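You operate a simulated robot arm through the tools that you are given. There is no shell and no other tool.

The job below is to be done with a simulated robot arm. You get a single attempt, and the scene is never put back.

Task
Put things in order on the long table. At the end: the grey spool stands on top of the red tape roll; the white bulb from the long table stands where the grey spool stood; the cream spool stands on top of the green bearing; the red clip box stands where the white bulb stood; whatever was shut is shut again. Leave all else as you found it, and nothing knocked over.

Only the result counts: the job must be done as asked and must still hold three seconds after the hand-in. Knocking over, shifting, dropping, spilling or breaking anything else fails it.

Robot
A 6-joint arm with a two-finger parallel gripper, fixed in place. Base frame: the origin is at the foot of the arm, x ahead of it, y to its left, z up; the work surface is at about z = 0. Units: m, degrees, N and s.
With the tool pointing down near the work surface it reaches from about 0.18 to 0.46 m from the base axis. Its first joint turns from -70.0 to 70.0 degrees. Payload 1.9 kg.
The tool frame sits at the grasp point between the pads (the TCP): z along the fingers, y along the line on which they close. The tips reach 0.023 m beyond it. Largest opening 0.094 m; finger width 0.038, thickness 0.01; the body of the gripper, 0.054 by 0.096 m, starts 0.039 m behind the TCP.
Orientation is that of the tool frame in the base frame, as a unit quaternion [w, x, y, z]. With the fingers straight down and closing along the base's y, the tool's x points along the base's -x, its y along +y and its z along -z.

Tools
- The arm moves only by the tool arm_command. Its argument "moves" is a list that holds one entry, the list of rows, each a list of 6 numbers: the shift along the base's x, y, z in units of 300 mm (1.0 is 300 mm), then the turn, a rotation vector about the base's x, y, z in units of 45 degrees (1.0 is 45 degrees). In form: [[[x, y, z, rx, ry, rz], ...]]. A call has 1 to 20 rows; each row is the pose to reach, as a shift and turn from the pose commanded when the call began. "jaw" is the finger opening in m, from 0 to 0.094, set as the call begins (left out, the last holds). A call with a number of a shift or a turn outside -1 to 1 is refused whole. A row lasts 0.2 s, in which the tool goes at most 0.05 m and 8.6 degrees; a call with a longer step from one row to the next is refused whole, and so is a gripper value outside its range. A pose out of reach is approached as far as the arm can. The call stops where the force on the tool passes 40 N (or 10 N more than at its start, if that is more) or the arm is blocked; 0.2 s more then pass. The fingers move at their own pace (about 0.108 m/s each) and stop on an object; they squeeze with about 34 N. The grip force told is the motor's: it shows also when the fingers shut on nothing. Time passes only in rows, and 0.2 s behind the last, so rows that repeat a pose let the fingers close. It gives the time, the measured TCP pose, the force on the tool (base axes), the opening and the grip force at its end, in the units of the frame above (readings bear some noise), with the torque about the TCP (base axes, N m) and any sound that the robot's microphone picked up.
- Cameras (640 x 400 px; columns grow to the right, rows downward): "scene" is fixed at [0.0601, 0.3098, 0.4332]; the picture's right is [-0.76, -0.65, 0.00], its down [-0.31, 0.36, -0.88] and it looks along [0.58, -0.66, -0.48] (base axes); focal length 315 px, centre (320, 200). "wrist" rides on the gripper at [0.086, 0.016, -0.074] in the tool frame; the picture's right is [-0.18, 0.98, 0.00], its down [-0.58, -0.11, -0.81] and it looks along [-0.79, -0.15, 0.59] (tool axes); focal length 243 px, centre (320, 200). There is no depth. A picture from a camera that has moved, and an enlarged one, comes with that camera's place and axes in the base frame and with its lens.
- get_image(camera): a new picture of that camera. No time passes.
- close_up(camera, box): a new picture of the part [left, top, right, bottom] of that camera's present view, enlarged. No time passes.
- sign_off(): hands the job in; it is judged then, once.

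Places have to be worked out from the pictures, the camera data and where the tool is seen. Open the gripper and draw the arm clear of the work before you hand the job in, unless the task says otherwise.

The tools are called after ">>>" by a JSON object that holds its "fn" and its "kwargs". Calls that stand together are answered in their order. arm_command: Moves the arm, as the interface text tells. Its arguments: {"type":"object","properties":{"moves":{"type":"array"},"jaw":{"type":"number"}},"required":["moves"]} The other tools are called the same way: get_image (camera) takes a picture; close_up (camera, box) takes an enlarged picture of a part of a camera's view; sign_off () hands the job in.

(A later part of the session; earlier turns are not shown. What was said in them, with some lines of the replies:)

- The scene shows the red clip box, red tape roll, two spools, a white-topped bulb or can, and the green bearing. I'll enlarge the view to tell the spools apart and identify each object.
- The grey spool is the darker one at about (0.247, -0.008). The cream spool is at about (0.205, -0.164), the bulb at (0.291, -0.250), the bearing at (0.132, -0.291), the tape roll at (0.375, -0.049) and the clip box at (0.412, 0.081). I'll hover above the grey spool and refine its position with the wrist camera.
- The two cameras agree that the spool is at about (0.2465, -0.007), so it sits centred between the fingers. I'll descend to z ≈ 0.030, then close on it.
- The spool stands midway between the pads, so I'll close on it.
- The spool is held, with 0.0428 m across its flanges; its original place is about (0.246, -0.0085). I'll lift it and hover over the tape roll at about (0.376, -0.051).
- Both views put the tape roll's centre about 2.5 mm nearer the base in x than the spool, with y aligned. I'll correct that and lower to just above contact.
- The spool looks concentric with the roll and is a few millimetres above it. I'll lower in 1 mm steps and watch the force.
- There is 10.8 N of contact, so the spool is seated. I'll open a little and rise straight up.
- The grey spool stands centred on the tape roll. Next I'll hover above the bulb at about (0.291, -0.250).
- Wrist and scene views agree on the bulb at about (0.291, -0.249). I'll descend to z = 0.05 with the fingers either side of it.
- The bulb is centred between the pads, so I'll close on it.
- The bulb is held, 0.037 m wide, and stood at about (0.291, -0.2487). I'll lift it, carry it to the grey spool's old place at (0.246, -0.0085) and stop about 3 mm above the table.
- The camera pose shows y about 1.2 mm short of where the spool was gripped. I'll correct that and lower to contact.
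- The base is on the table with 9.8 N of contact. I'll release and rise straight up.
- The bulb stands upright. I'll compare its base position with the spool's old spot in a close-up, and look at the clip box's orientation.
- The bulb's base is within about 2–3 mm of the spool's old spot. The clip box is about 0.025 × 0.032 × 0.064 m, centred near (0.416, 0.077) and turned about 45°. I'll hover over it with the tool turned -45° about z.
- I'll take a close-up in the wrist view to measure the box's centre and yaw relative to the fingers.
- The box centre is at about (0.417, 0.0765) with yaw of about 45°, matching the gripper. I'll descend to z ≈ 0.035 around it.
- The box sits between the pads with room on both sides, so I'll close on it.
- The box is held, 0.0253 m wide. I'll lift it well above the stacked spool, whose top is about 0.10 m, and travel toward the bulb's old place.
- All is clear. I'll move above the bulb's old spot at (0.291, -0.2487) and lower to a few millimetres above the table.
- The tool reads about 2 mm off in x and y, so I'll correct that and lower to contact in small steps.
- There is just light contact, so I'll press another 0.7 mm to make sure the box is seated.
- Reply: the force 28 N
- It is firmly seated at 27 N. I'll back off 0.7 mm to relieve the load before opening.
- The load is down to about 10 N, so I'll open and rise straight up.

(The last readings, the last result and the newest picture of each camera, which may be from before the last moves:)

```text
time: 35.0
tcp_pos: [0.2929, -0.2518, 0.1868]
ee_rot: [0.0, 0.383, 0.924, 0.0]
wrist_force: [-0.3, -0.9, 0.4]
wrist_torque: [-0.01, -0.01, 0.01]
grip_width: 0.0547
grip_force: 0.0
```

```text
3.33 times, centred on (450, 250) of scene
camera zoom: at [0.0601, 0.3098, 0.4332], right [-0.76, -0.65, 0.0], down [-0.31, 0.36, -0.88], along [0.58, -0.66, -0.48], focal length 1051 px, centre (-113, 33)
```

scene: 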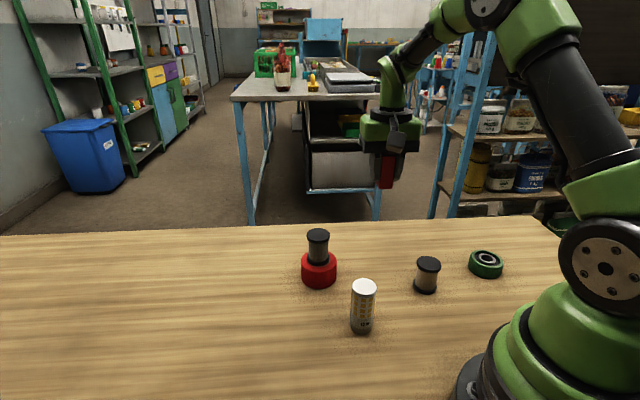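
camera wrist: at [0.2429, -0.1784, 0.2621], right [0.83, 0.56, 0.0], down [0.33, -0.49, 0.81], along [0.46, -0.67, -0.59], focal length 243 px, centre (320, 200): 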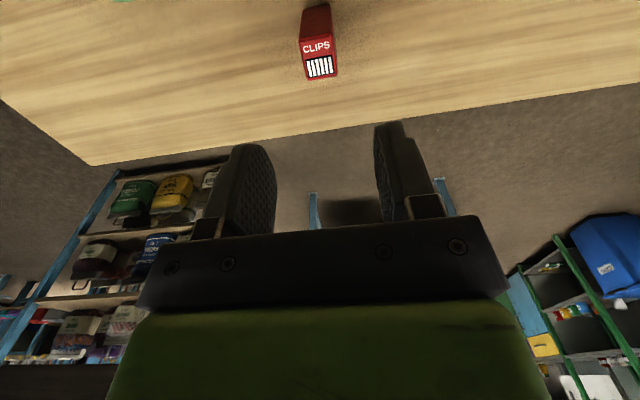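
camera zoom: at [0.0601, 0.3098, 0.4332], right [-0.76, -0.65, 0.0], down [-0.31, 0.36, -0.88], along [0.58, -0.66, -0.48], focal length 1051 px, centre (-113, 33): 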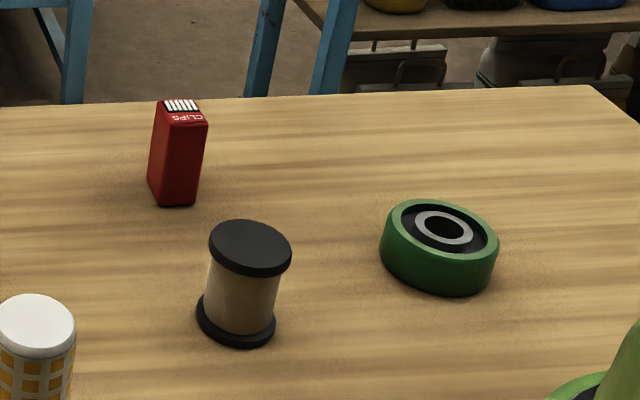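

The box stands on the bulb's old spot. Now I'll hover above the cream spool at about (0.205, -0.164).

>>> {"fn": "arm_command", "kwargs": {"moves": [[[-0.098, 0.098, 0, 0, 0, 0], [-0.196, 0.196, 0, 0, 0, 0], [-0.293, 0.293, 0, 0, 0, 0], [-0.293, 0.293, -0.1, 0, 0, 0], [-0.293, 0.293, -0.19, 0, 0, 0], [-0.293, 0.293, -0.19, 0, 0, 0]]], "jaw": 0.075}}

>>> {"fn": "get_image", "kwargs": {"camera": "wrist"}}

>>> {"fn": "get_image", "kwargs": {"camera": "scene"}}

```text
time: 36.4
tcp_pos: [0.2059, -0.1632, 0.1265]
ee_rot: [0.001, 0.383, 0.924, 0.001]
wrist_force: [-0.3, 0.6, 0.7]
wrist_torque: [0.01, -0.01, -0.02]
grip_width: 0.0749
grip_force: 0.0
```

```text
taken
camera wrist: at [0.1549, -0.0899, 0.2025], right [0.83, 0.56, 0.0], down [0.33, -0.49, 0.81], along [0.46, -0.67, -0.59], focal length 243 px, centre (320, 200)
```

wrist: 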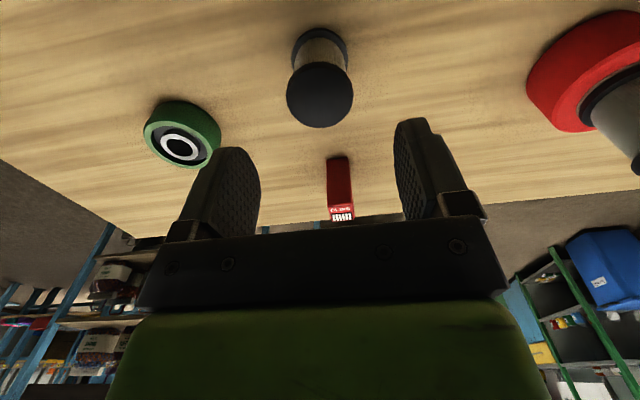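

```text
taken
```

scene: 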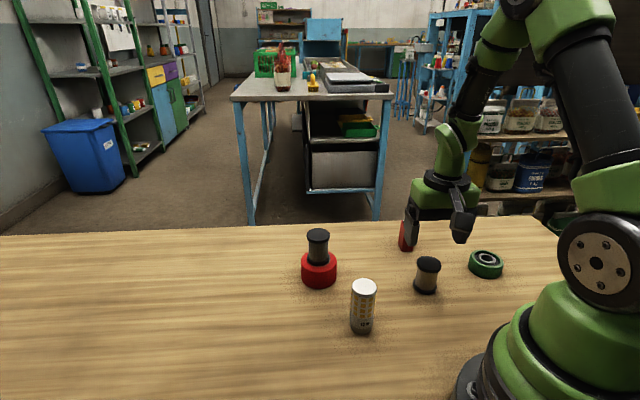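

The cream spool is centred under the tool to within about 1 mm, and the wrist view puts the bearing at about (0.133, -0.294). I'll descend to z ≈ 0.030.

>>> {"fn": "arm_command", "kwargs": {"moves": [[[-0.002, 0, -0.1, 0, 0, 0], [-0.002, 0, -0.2, 0, 0, 0], [-0.002, 0, -0.29, 0, 0, 0], [-0.002, 0, -0.322, 0, 0, 0], [-0.002, 0, -0.322, 0, 0, 0]]]}}

>>> {"fn": "get_image", "kwargs": {"camera": "wrist"}}

>>> {"fn": "close_up", "kwargs": {"camera": "scene", "box": [370, 190, 530, 310]}}

```text
time: 37.6
tcp_pos: [0.2035, -0.1608, 0.0303]
ee_rot: [0.0, 0.382, 0.924, 0.0]
wrist_force: [0.7, 0.3, -0.6]
wrist_torque: [0.01, -0.02, 0.0]
grip_width: 0.0749
grip_force: 0.0
```

```text
taken
camera wrist: at [0.1536, -0.0887, 0.1064], right [0.83, 0.56, 0.0], down [0.33, -0.49, 0.81], along [0.46, -0.67, -0.59], focal length 243 px, centre (320, 200)
```

wrist: 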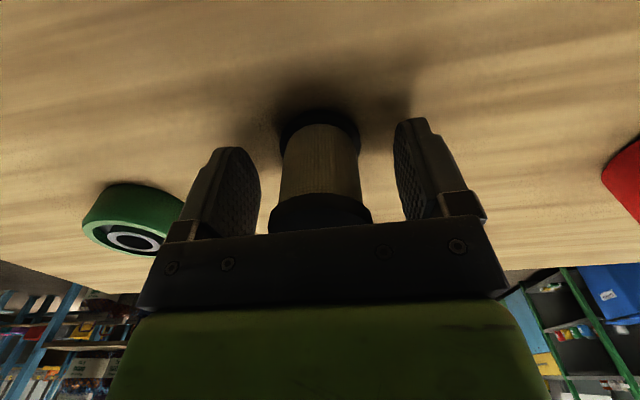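

```text
3.33 times, centred on (450, 250) of scene
camera zoom: at [0.0601, 0.3098, 0.4332], right [-0.76, -0.65, 0.0], down [-0.31, 0.36, -0.88], along [0.58, -0.66, -0.48], focal length 1051 px, centre (-113, 33)
```

zoom: 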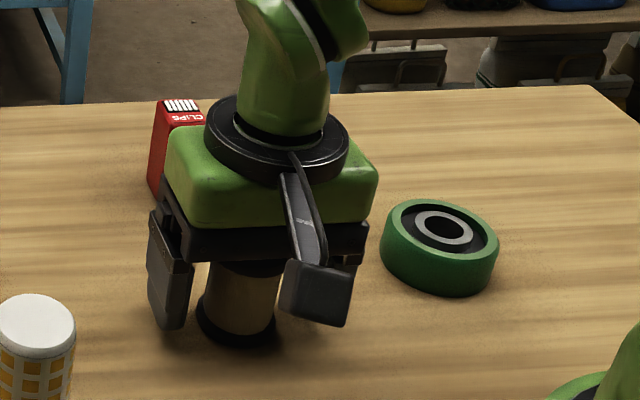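

The view matches the grey spool's grasp, so I'll close on the cream spool.

>>> {"fn": "arm_command", "kwargs": {"moves": [[[0, 0, 0, 0, 0, 0], [0, 0, 0, 0, 0, 0], [0, 0, 0, 0, 0, 0], [0, 0, 0, 0, 0, 0]]], "jaw": 0.01}}

>>> {"fn": "get_image", "kwargs": {"camera": "wrist"}}

```text
time: 38.6
tcp_pos: [0.2039, -0.1611, 0.0317]
ee_rot: [-0.001, 0.383, 0.924, 0.0]
wrist_force: [0.1, -0.3, 0.7]
wrist_torque: [-0.01, -0.02, 0.01]
grip_width: 0.043
grip_force: 34.1
```

```text
taken
camera wrist: at [0.1535, -0.0887, 0.1066], right [0.83, 0.56, 0.0], down [0.33, -0.49, 0.81], along [0.46, -0.67, -0.59], focal length 243 px, centre (320, 200)
```

wrist: 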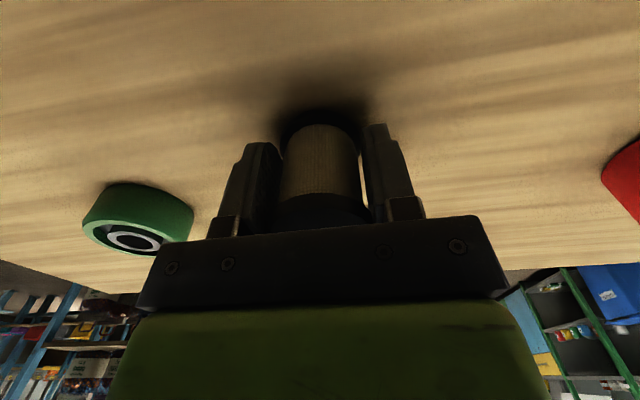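

The spool is held at 0.043 m. I'll lift it and hover over the bearing at about (0.133, -0.293).

>>> {"fn": "arm_command", "kwargs": {"moves": [[[0, 0, 0.05, 0, 0, 0], [0, 0, 0.15, 0, 0, 0], [0, 0, 0.25, 0, 0, 0], [-0.059, -0.11, 0.25, 0, 0, 0], [-0.118, -0.22, 0.25, 0, 0, 0], [-0.177, -0.33, 0.25, 0, 0, 0], [-0.2367, -0.44, 0.25, 0, 0, 0], [-0.2367, -0.44, 0.22, 0, 0, 0], [-0.2367, -0.44, 0.18, 0, 0, 0], [-0.2367, -0.44, 0.18, 0, 0, 0]]]}}

>>> {"fn": "get_image", "kwargs": {"camera": "wrist"}}

>>> {"fn": "close_up", "kwargs": {"camera": "scene", "box": [430, 200, 540, 290]}}

>>> {"fn": "get_image", "kwargs": {"camera": "scene"}}

```text
time: 40.8
tcp_pos: [0.1309, -0.2952, 0.0849]
ee_rot: [0.0, 0.382, 0.924, 0.0]
wrist_force: [-0.2, 0.4, -0.1]
wrist_torque: [-0.03, -0.01, 0.02]
grip_width: 0.0429
grip_force: 33.6
```

```text
taken
camera wrist: at [0.0808, -0.2221, 0.1605], right [0.83, 0.56, 0.0], down [0.33, -0.49, 0.81], along [0.46, -0.67, -0.59], focal length 243 px, centre (320, 200)
```

wrist: 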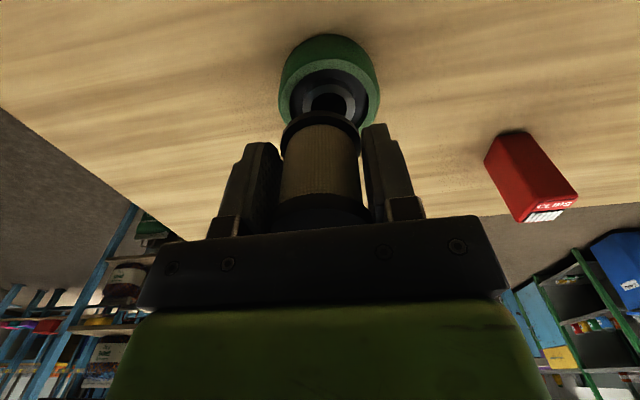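

```text
4.44 times, centred on (485, 245) of scene
camera zoom: at [0.0601, 0.3098, 0.4332], right [-0.76, -0.65, 0.0], down [-0.31, 0.36, -0.88], along [0.58, -0.66, -0.48], focal length 1402 px, centre (-413, 0)
```

zoom: 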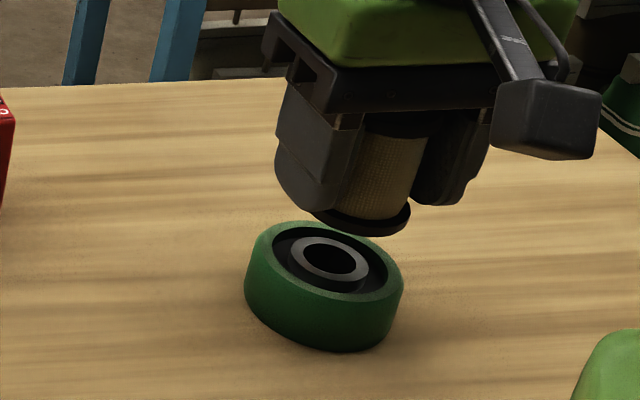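

```text
taken
```

scene: 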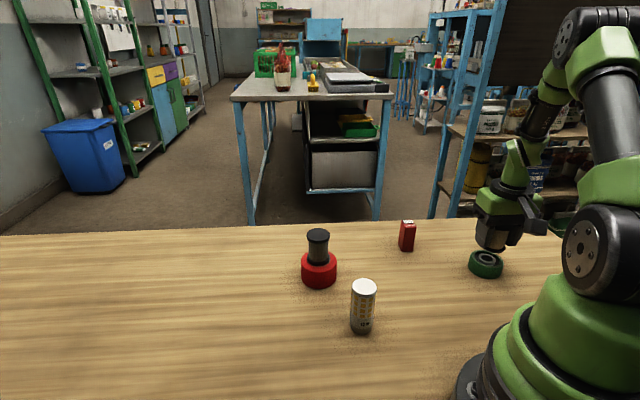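

The bearing appears about 5 mm off in +x/+y from the held spool. I'll take a wrist close-up to measure the rest precisely.

>>> {"fn": "close_up", "kwargs": {"camera": "wrist", "box": [260, 20, 400, 140]}}

```text
3.33 times, centred on (330, 80) of wrist
camera zoom: at [0.0808, -0.2221, 0.1605], right [0.83, 0.56, 0.0], down [0.33, -0.49, 0.81], along [0.46, -0.67, -0.59], focal length 809 px, centre (287, 600)
```

zoom: 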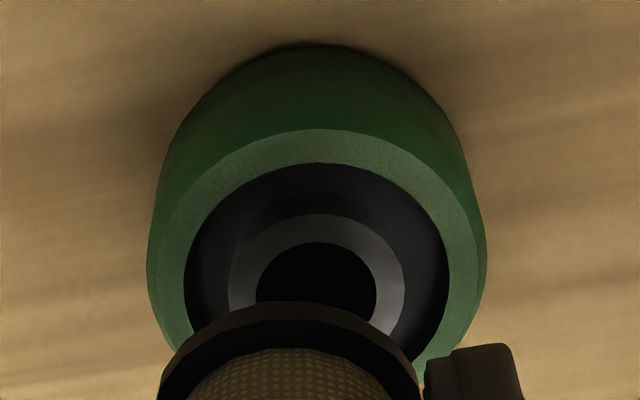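

Combining both views, the bearing is about (+3.8, +2.9) mm from the held spool with no clear offset in the perpendicular direction. I'll apply that, lower to about 7 mm above the bearing and re-check.

>>> {"fn": "arm_command", "kwargs": {"moves": [[[0.0127, 0.0097, 0, 0, 0, 0], [0.0127, 0.0097, -0.03, 0, 0, 0], [0.0127, 0.0097, -0.06, 0, 0, 0], [0.0127, 0.0097, -0.0667, 0, 0, 0], [0.0127, 0.0097, -0.0667, 0, 0, 0]]]}}

>>> {"fn": "close_up", "kwargs": {"camera": "wrist", "box": [250, 40, 390, 160]}}

>>> {"fn": "close_up", "kwargs": {"camera": "scene", "box": [440, 215, 530, 285]}}

```text
time: 42.0
tcp_pos: [0.1354, -0.2906, 0.0657]
ee_rot: [0.0, 0.383, 0.924, -0.001]
wrist_force: [0.4, 0.7, -0.1]
wrist_torque: [-0.03, 0.03, 0.04]
grip_width: 0.0428
grip_force: 34.3
```

```text
3.33 times, centred on (320, 100) of wrist
camera zoom: at [0.0851, -0.2175, 0.1409], right [0.83, 0.56, 0.0], down [0.33, -0.49, 0.81], along [0.46, -0.67, -0.59], focal length 809 px, centre (320, 533)
```

zoom: 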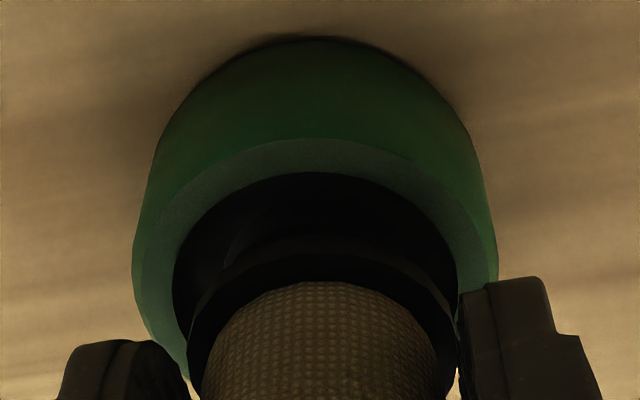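

```text
5.71 times, centred on (485, 250) of scene
camera zoom: at [0.0601, 0.3098, 0.4332], right [-0.76, -0.65, 0.0], down [-0.31, 0.36, -0.88], along [0.58, -0.66, -0.48], focal length 1802 px, centre (-623, -86)
```

zoom: 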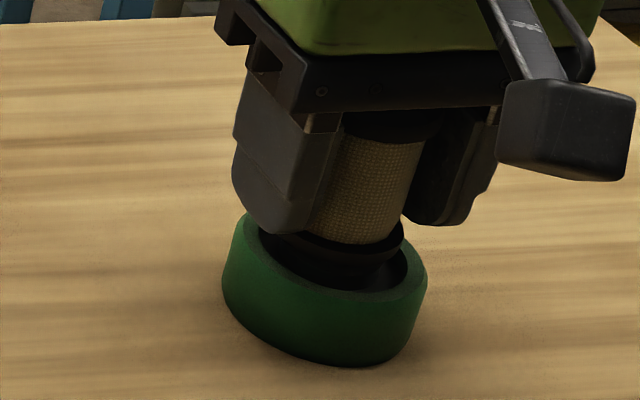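

I'll zoom in tighter on the gap between the spool's bottom flange and the bearing's rim.

>>> {"fn": "close_up", "kwargs": {"camera": "scene", "box": [470, 240, 518, 282]}}

>>> {"fn": "close_up", "kwargs": {"camera": "wrist", "box": [280, 70, 360, 130]}}

```text
9.52 times, centred on (494, 261) of scene
camera zoom: at [0.0601, 0.3098, 0.4332], right [-0.76, -0.65, 0.0], down [-0.31, 0.36, -0.88], along [0.58, -0.66, -0.48], focal length 3003 px, centre (-1337, -381)
```

zoom: 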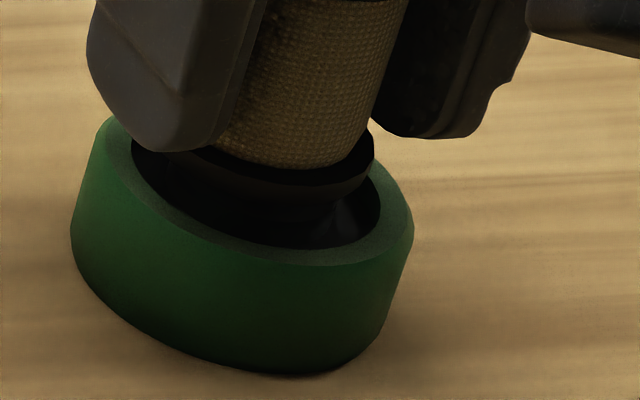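

```text
6.67 times, centred on (320, 100) of wrist
camera zoom: at [0.0851, -0.2175, 0.1409], right [0.83, 0.56, 0.0], down [0.33, -0.49, 0.81], along [0.46, -0.67, -0.59], focal length 1618 px, centre (320, 867)
```

zoom: 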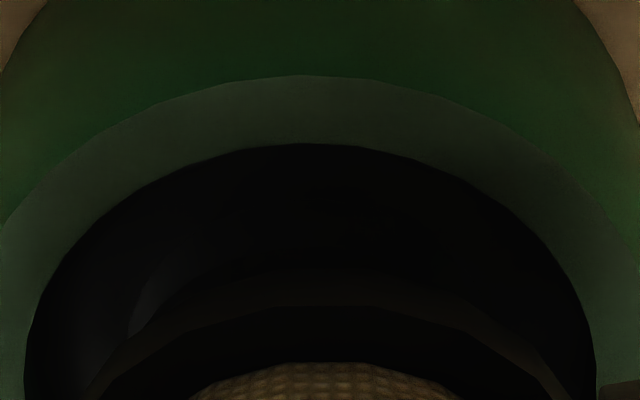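

The direction roughly along the scene camera's line of sight is still uncertain by a few millimetres. I'll rise 20 mm and turn the tool another -45° so the wrist camera sees that direction sideways.

>>> {"fn": "arm_command", "kwargs": {"moves": [[[0, 0, 0.03, 0, 0, 0], [0, 0, 0.0667, 0, 0, 0], [0, 0, 0.0667, 0, 0, -0.167], [0, 0, 0.0667, 0, 0, -0.333], [0, 0, 0.0667, 0, 0, -0.5], [0, 0, 0.0667, 0, 0, -0.667], [0, 0, 0.0667, 0, 0, -0.833], [0, 0, 0.0667, 0, 0, -1.0], [0, 0, 0.0667, 0, 0, -1.0]]]}}

>>> {"fn": "get_image", "kwargs": {"camera": "wrist"}}

>>> {"fn": "close_up", "kwargs": {"camera": "wrist", "box": [250, 20, 390, 140]}}

>>> {"fn": "close_up", "kwargs": {"camera": "scene", "box": [430, 200, 540, 290]}}

```text
time: 44.0
tcp_pos: [0.135, -0.2901, 0.0849]
ee_rot: [0.0, 0.708, 0.706, 0.0]
wrist_force: [0.3, -0.2, 0.4]
wrist_torque: [-0.01, 0.0, -0.01]
grip_width: 0.0429
grip_force: 34.1
```

```text
taken
camera wrist: at [0.1509, -0.2042, 0.1609], right [0.98, -0.19, 0.0], down [-0.11, -0.58, 0.81], along [-0.15, -0.79, -0.59], focal length 243 px, centre (320, 200)
```

wrist: 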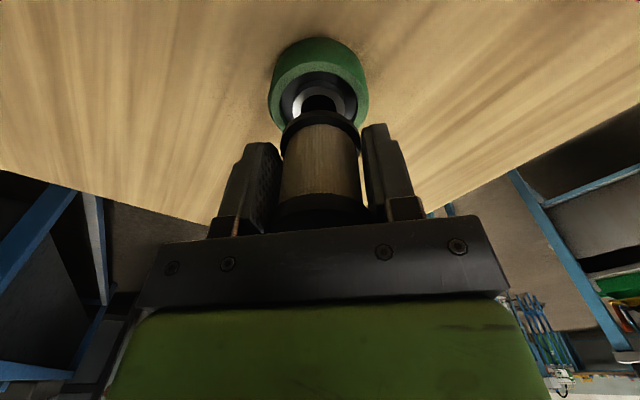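

```text
3.33 times, centred on (320, 80) of wrist
camera zoom: at [0.1509, -0.2042, 0.1609], right [0.98, -0.19, 0.0], down [-0.11, -0.58, 0.81], along [-0.15, -0.79, -0.59], focal length 809 px, centre (320, 600)
```

zoom: 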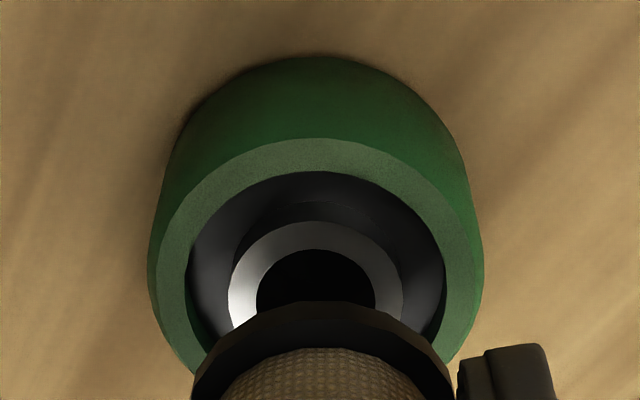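

```text
4.44 times, centred on (485, 245) of scene
camera zoom: at [0.0601, 0.3098, 0.4332], right [-0.76, -0.65, 0.0], down [-0.31, 0.36, -0.88], along [0.58, -0.66, -0.48], focal length 1402 px, centre (-413, 0)
```

zoom: 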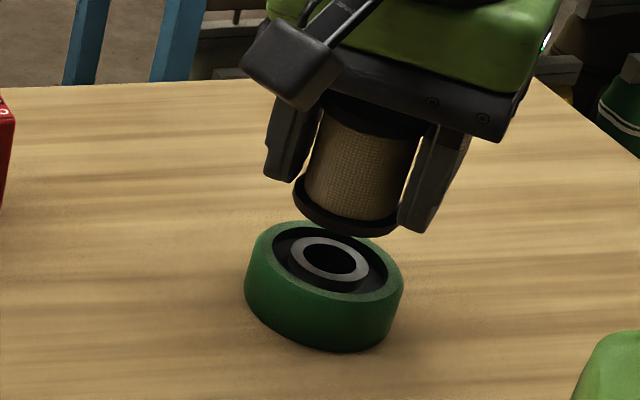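

With this view, the bearing is only about 1.4 mm toward -x from the spool. I'll apply a (-1.2, -0.2) mm correction and lower to about 3 mm above the rim.

>>> {"fn": "arm_command", "kwargs": {"moves": [[[-0.004, -0.0007, 0, 0, 0, 0], [-0.004, -0.0007, -0.03, 0, 0, 0], [-0.004, -0.0007, -0.06, 0, 0, 0], [-0.004, -0.0007, -0.083, 0, 0, 0], [-0.004, -0.0007, -0.083, 0, 0, 0]]]}}

>>> {"fn": "close_up", "kwargs": {"camera": "wrist", "box": [250, 40, 390, 160]}}

>>> {"fn": "close_up", "kwargs": {"camera": "scene", "box": [450, 225, 525, 285]}}

```text
time: 45.2
tcp_pos: [0.1352, -0.2894, 0.0616]
ee_rot: [0.0, 0.707, 0.707, 0.0]
wrist_force: [0.2, 1.1, -0.1]
wrist_torque: [-0.02, 0.0, -0.04]
grip_width: 0.0426
grip_force: 34.2
```

```text
3.33 times, centred on (320, 100) of wrist
camera zoom: at [0.1501, -0.204, 0.1363], right [0.98, -0.18, 0.0], down [-0.11, -0.58, 0.81], along [-0.15, -0.79, -0.59], focal length 809 px, centre (320, 533)
```

zoom: 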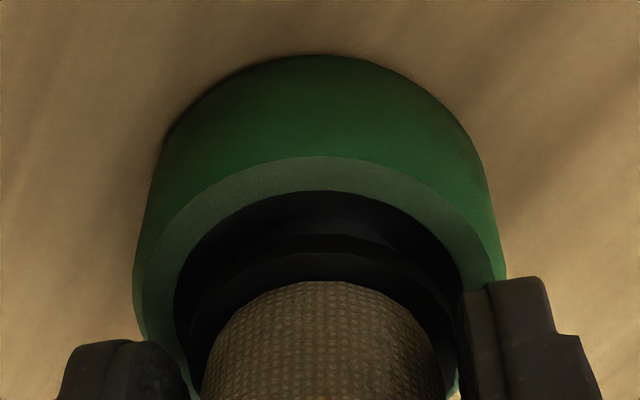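

```text
6.67 times, centred on (488, 255) of scene
camera zoom: at [0.0601, 0.3098, 0.4332], right [-0.76, -0.65, 0.0], down [-0.31, 0.36, -0.88], along [0.58, -0.66, -0.48], focal length 2102 px, centre (-797, -167)
```

zoom: 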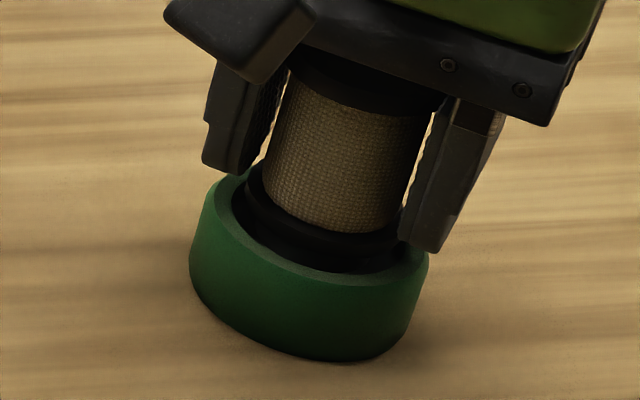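

I'll zoom further to see the flange's lower edge against the inner rim on the near side.

>>> {"fn": "close_up", "kwargs": {"camera": "scene", "box": [472, 245, 516, 275]}}

>>> {"fn": "close_up", "kwargs": {"camera": "wrist", "box": [280, 80, 360, 140]}}

```text
13.33 times, centred on (494, 260) of scene
camera zoom: at [0.0601, 0.3098, 0.4332], right [-0.76, -0.65, 0.0], down [-0.31, 0.36, -0.88], along [0.58, -0.66, -0.48], focal length 4205 px, centre (-2000, -600)
```

zoom: 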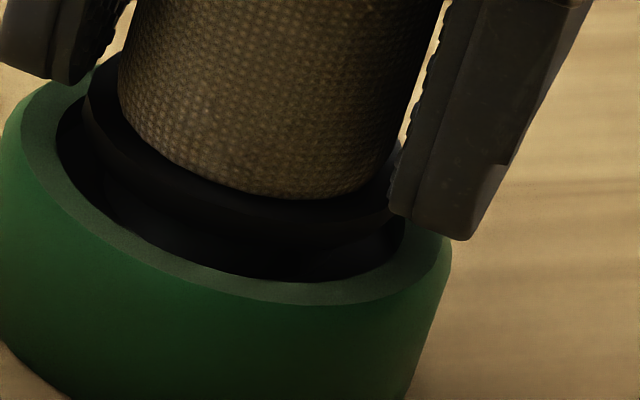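

```text
6.67 times, centred on (320, 110) of wrist
camera zoom: at [0.1501, -0.204, 0.1363], right [0.98, -0.18, 0.0], down [-0.11, -0.58, 0.81], along [-0.15, -0.79, -0.59], focal length 1618 px, centre (320, 800)
```

zoom: 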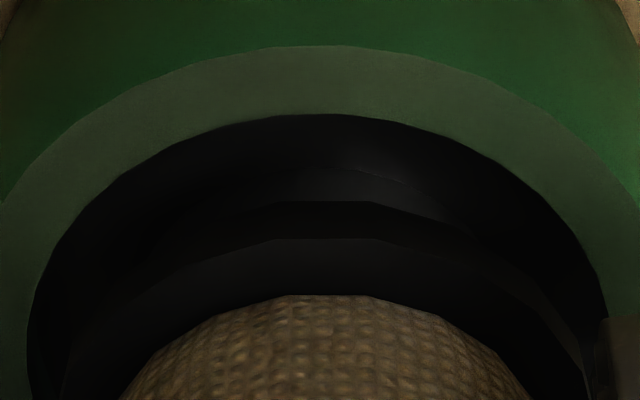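

Both views now show the spool within 1–2 mm of concentric with the bearing and about 4 mm above the rim. I'll lower in small steps, watching the force.

>>> {"fn": "arm_command", "kwargs": {"moves": [[[-0.002, 0, -0.004, 0, 0, 0], [-0.002, 0, -0.008, 0, 0, 0], [-0.002, 0, -0.011, 0, 0, 0], [-0.002, 0, -0.011, 0, 0, 0]]]}}

```text
time: 46.2
tcp_pos: [0.1338, -0.2915, 0.0585]
ee_rot: [0.0, 0.707, 0.708, -0.001]
wrist_force: [-2.5, 2.0, 17.1]
wrist_torque: [0.01, 0.15, 0.01]
grip_width: 0.0427
grip_force: 34.0
```

There is 17 N of contact at TCP z ≈ 0.058, around rim height. I'll check whether the flange rests evenly or has caught the rim on one side.

>>> {"fn": "close_up", "kwargs": {"camera": "scene", "box": [460, 235, 520, 280]}}

>>> {"fn": "close_up", "kwargs": {"camera": "wrist", "box": [250, 40, 390, 160]}}

>>> {"fn": "close_up", "kwargs": {"camera": "wrist", "box": [280, 80, 360, 140]}}

```text
8.89 times, centred on (490, 258) of scene
camera zoom: at [0.0601, 0.3098, 0.4331], right [-0.76, -0.65, 0.0], down [-0.31, 0.36, -0.88], along [0.58, -0.66, -0.48], focal length 2803 px, centre (-1191, -311)
```

zoom: 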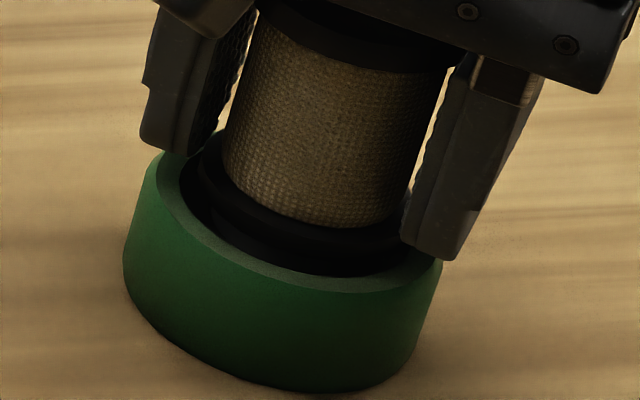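

```text
3.33 times, centred on (320, 100) of wrist
camera zoom: at [0.1495, -0.2048, 0.1327], right [0.98, -0.18, 0.0], down [-0.11, -0.58, 0.81], along [-0.15, -0.79, -0.59], focal length 809 px, centre (320, 533)
```

zoom: 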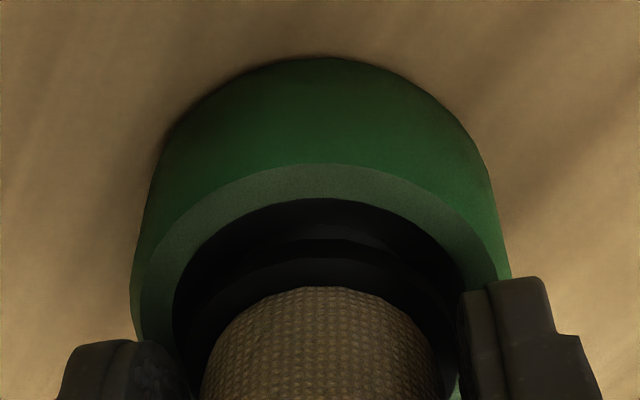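

```text
6.67 times, centred on (320, 110) of wrist
camera zoom: at [0.1495, -0.2048, 0.1327], right [0.98, -0.18, 0.0], down [-0.11, -0.58, 0.81], along [-0.15, -0.79, -0.59], focal length 1618 px, centre (320, 800)
```

zoom: 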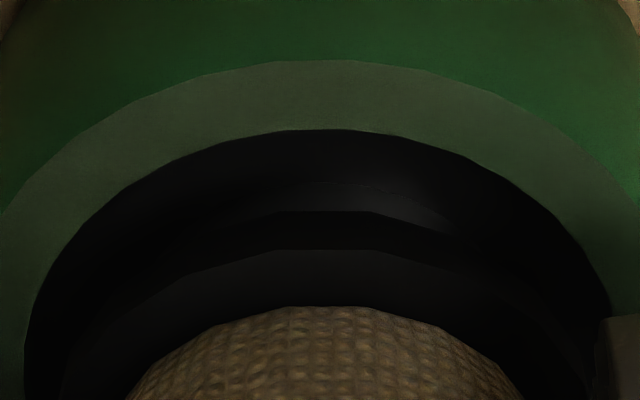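

The flange is concentric inside the rim, and the torque puts the contact near the centre, so it is resting on the bearing's inner ring. I'll ease off slightly, open and rise straight up.

>>> {"fn": "arm_command", "kwargs": {"moves": [[[0, 0, 0.0015, 0, 0, 0], [0, 0, 0.0015, 0, 0, 0]]]}}

>>> {"fn": "arm_command", "kwargs": {"moves": [[[0, 0, 0, 0, 0, 0], [0, 0, 0, 0, 0, 0], [0, 0, 0, 0, 0, 0]]], "jaw": 0.06}}

>>> {"fn": "close_up", "kwargs": {"camera": "scene", "box": [460, 220, 520, 280]}}

>>> {"fn": "get_image", "kwargs": {"camera": "wrist"}}

```text
time: 46.8
tcp_pos: [0.134, -0.2904, 0.0567]
ee_rot: [0.0, 0.707, 0.707, 0.001]
wrist_force: [0.1, 0.2, 1.1]
wrist_torque: [-0.04, -0.01, -0.02]
grip_width: 0.0427
grip_force: 33.8
```

```text
time: 47.6
tcp_pos: [0.1344, -0.2905, 0.0575]
ee_rot: [-0.001, 0.707, 0.707, 0.0]
wrist_force: [0.9, 0.3, 0.0]
wrist_torque: [0.0, 0.03, 0.0]
grip_width: 0.06
grip_force: 0.1
```

```text
6.67 times, centred on (490, 250) of scene
camera zoom: at [0.0601, 0.3098, 0.4332], right [-0.76, -0.65, 0.0], down [-0.31, 0.36, -0.88], along [0.58, -0.66, -0.48], focal length 2102 px, centre (-813, -133)
```

zoom: 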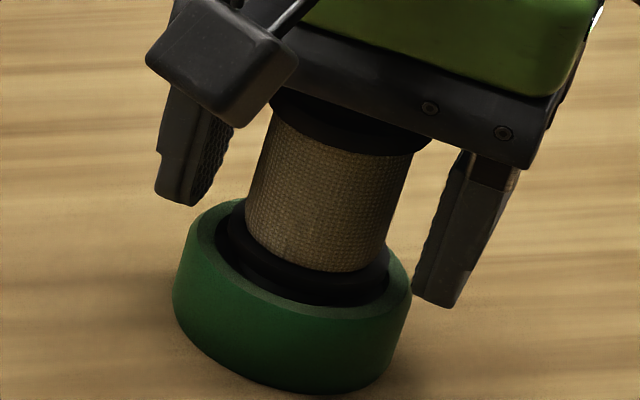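

```text
taken
camera wrist: at [0.1498, -0.2041, 0.1332], right [0.98, -0.18, 0.0], down [-0.11, -0.58, 0.81], along [-0.15, -0.79, -0.59], focal length 243 px, centre (320, 200)
```

wrist: 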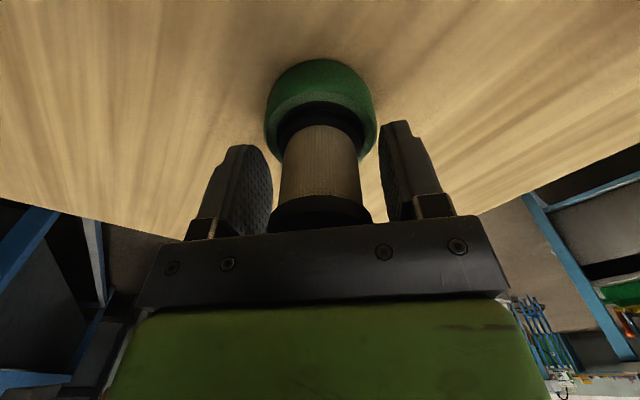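

The spool stands upright and is free of the fingers. I'll rise straight up and then draw the arm clear.

>>> {"fn": "arm_command", "kwargs": {"moves": [[[0, 0, 0.03, 0, 0, 0], [0, 0, 0.1, 0, 0, 0], [0, 0, 0.2, 0, 0, 0], [0, 0, 0.33, 0, 0, 0], [0, 0, 0.47, 0, 0, 0], [0, 0, 0.6, 0, 0, 0], [0, 0, 0.7, 0, 0, 0], [0.1, 0.05, 0.75, 0, 0, 0.15], [0.2, 0.1, 0.75, 0, 0, 0.3], [0.3, 0.15, 0.75, 0, 0, 0.45], [0.4, 0.2, 0.75, 0, 0, 0.6], [0.4, 0.2, 0.75, 0, 0, 0.6]]]}}

>>> {"fn": "get_image", "kwargs": {"camera": "scene"}}

>>> {"fn": "close_up", "kwargs": {"camera": "scene", "box": [370, 190, 530, 310]}}

>>> {"fn": "close_up", "kwargs": {"camera": "scene", "box": [280, 210, 400, 345]}}

>>> {"fn": "get_image", "kwargs": {"camera": "wrist"}}

```text
time: 50.2
tcp_pos: [0.2535, -0.2289, 0.2816]
ee_rot: [0.0, 0.521, 0.853, 0.0]
wrist_force: [-0.2, 0.1, 0.3]
wrist_torque: [-0.07, 0.02, 0.01]
grip_width: 0.0597
grip_force: 0.0
```

```text
taken
```

scene: 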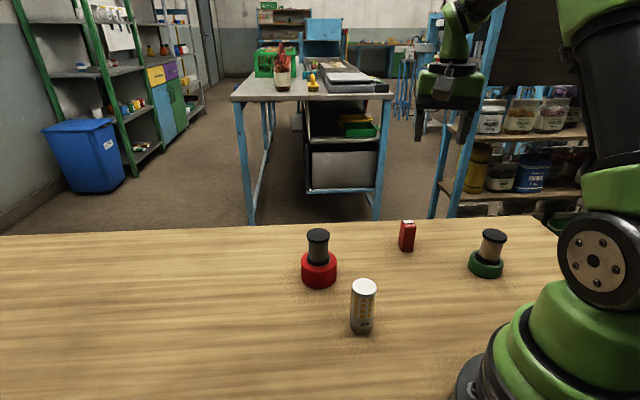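

```text
3.33 times, centred on (450, 250) of scene
camera zoom: at [0.0601, 0.3098, 0.4332], right [-0.76, -0.65, 0.0], down [-0.31, 0.36, -0.88], along [0.58, -0.66, -0.48], focal length 1051 px, centre (-113, 33)
```

zoom: 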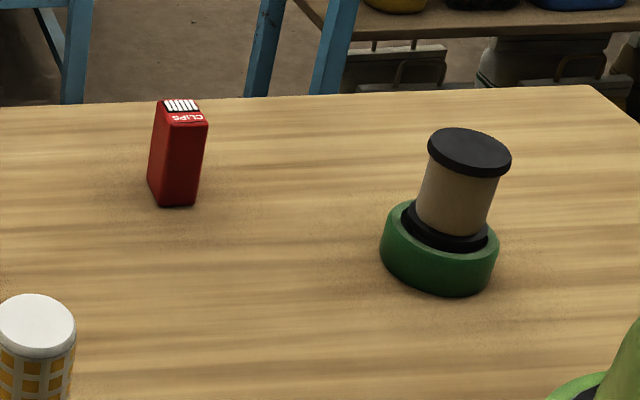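

```text
2.96 times, centred on (340, 278) of scene
camera zoom: at [0.0601, 0.3098, 0.4332], right [-0.76, -0.65, 0.0], down [-0.31, 0.36, -0.88], along [0.58, -0.66, -0.48], focal length 934 px, centre (261, -30)
```

zoom: 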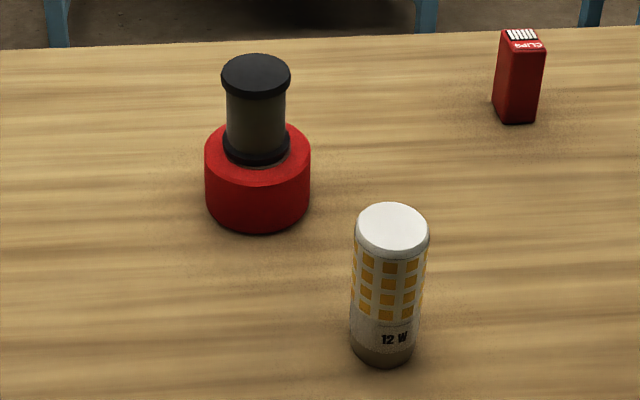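

```text
taken
camera wrist: at [0.2281, -0.1455, 0.3579], right [0.96, 0.28, 0.0], down [0.17, -0.57, 0.81], along [0.23, -0.77, -0.59], focal length 243 px, centre (320, 200)
```

wrist: 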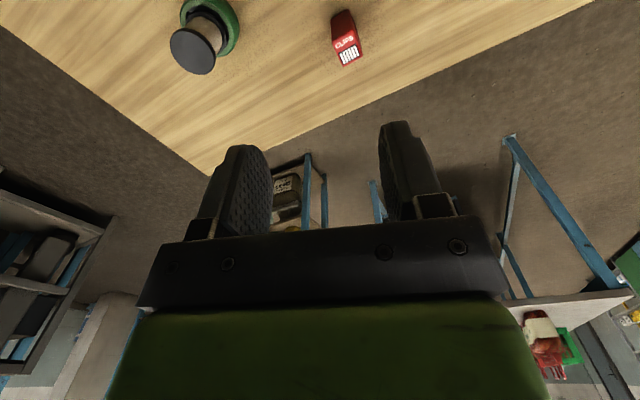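

Both stacks are upright, the bulb and the clip box stand on their target spots, and the roll and bearing have not moved. I'll open the gripper fully and let things settle before handing in.

>>> {"fn": "arm_command", "kwargs": {"moves": [[[0, 0, 0, 0, 0, 0], [0, 0, 0, 0, 0, 0], [0, 0, 0, 0, 0, 0], [0, 0, 0, 0, 0, 0], [0, 0, 0, 0, 0, 0]]], "jaw": 0.094}}

>>> {"fn": "get_image", "kwargs": {"camera": "scene"}}

```text
time: 51.4
tcp_pos: [0.2536, -0.2294, 0.2823]
ee_rot: [0.001, 0.522, 0.853, 0.0]
wrist_force: [0.9, 0.6, -0.5]
wrist_torque: [0.0, 0.0, 0.02]
grip_width: 0.0941
grip_force: 0.1
```

```text
taken
```

scene: 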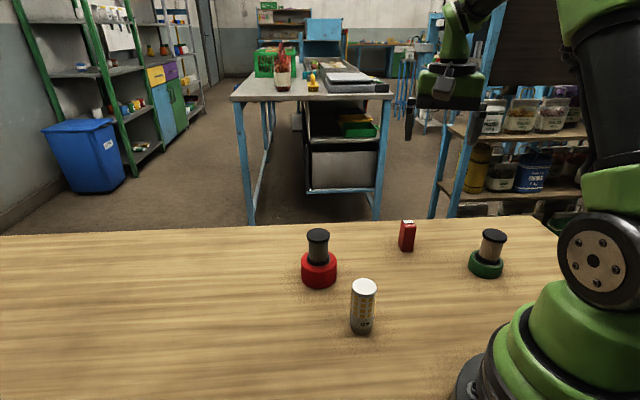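

The scene is stable, the gripper is open and the arm is clear of the work. I'm handing the job in.

>>> {"fn": "sign_off", "kwargs": {}}

```text
The job is handed in.
```

The job is handed in, and everything on the long table is where you asked. The last picture showed it all standing, with the gripper open and the arm clear.

- **Grey spool:** it stands on top of the red tape roll, centred on it.
- **White bulb:** it stands where the grey spool stood, about 3 mm off by my estimate from the pictures.
- **Red clip box:** it stands where the white bulb stood, still turned the way it was.
- **Cream spool:** it stands on top of the green bearing, within 1–2 mm of centred. The bearing's top looks hollow, so I lowered until I felt contact. The spool stayed upright when I let go.

The tape roll and the bearing had not moved in the pictures, and nothing was knocked over. I opened nothing, so there was nothing to shut again.
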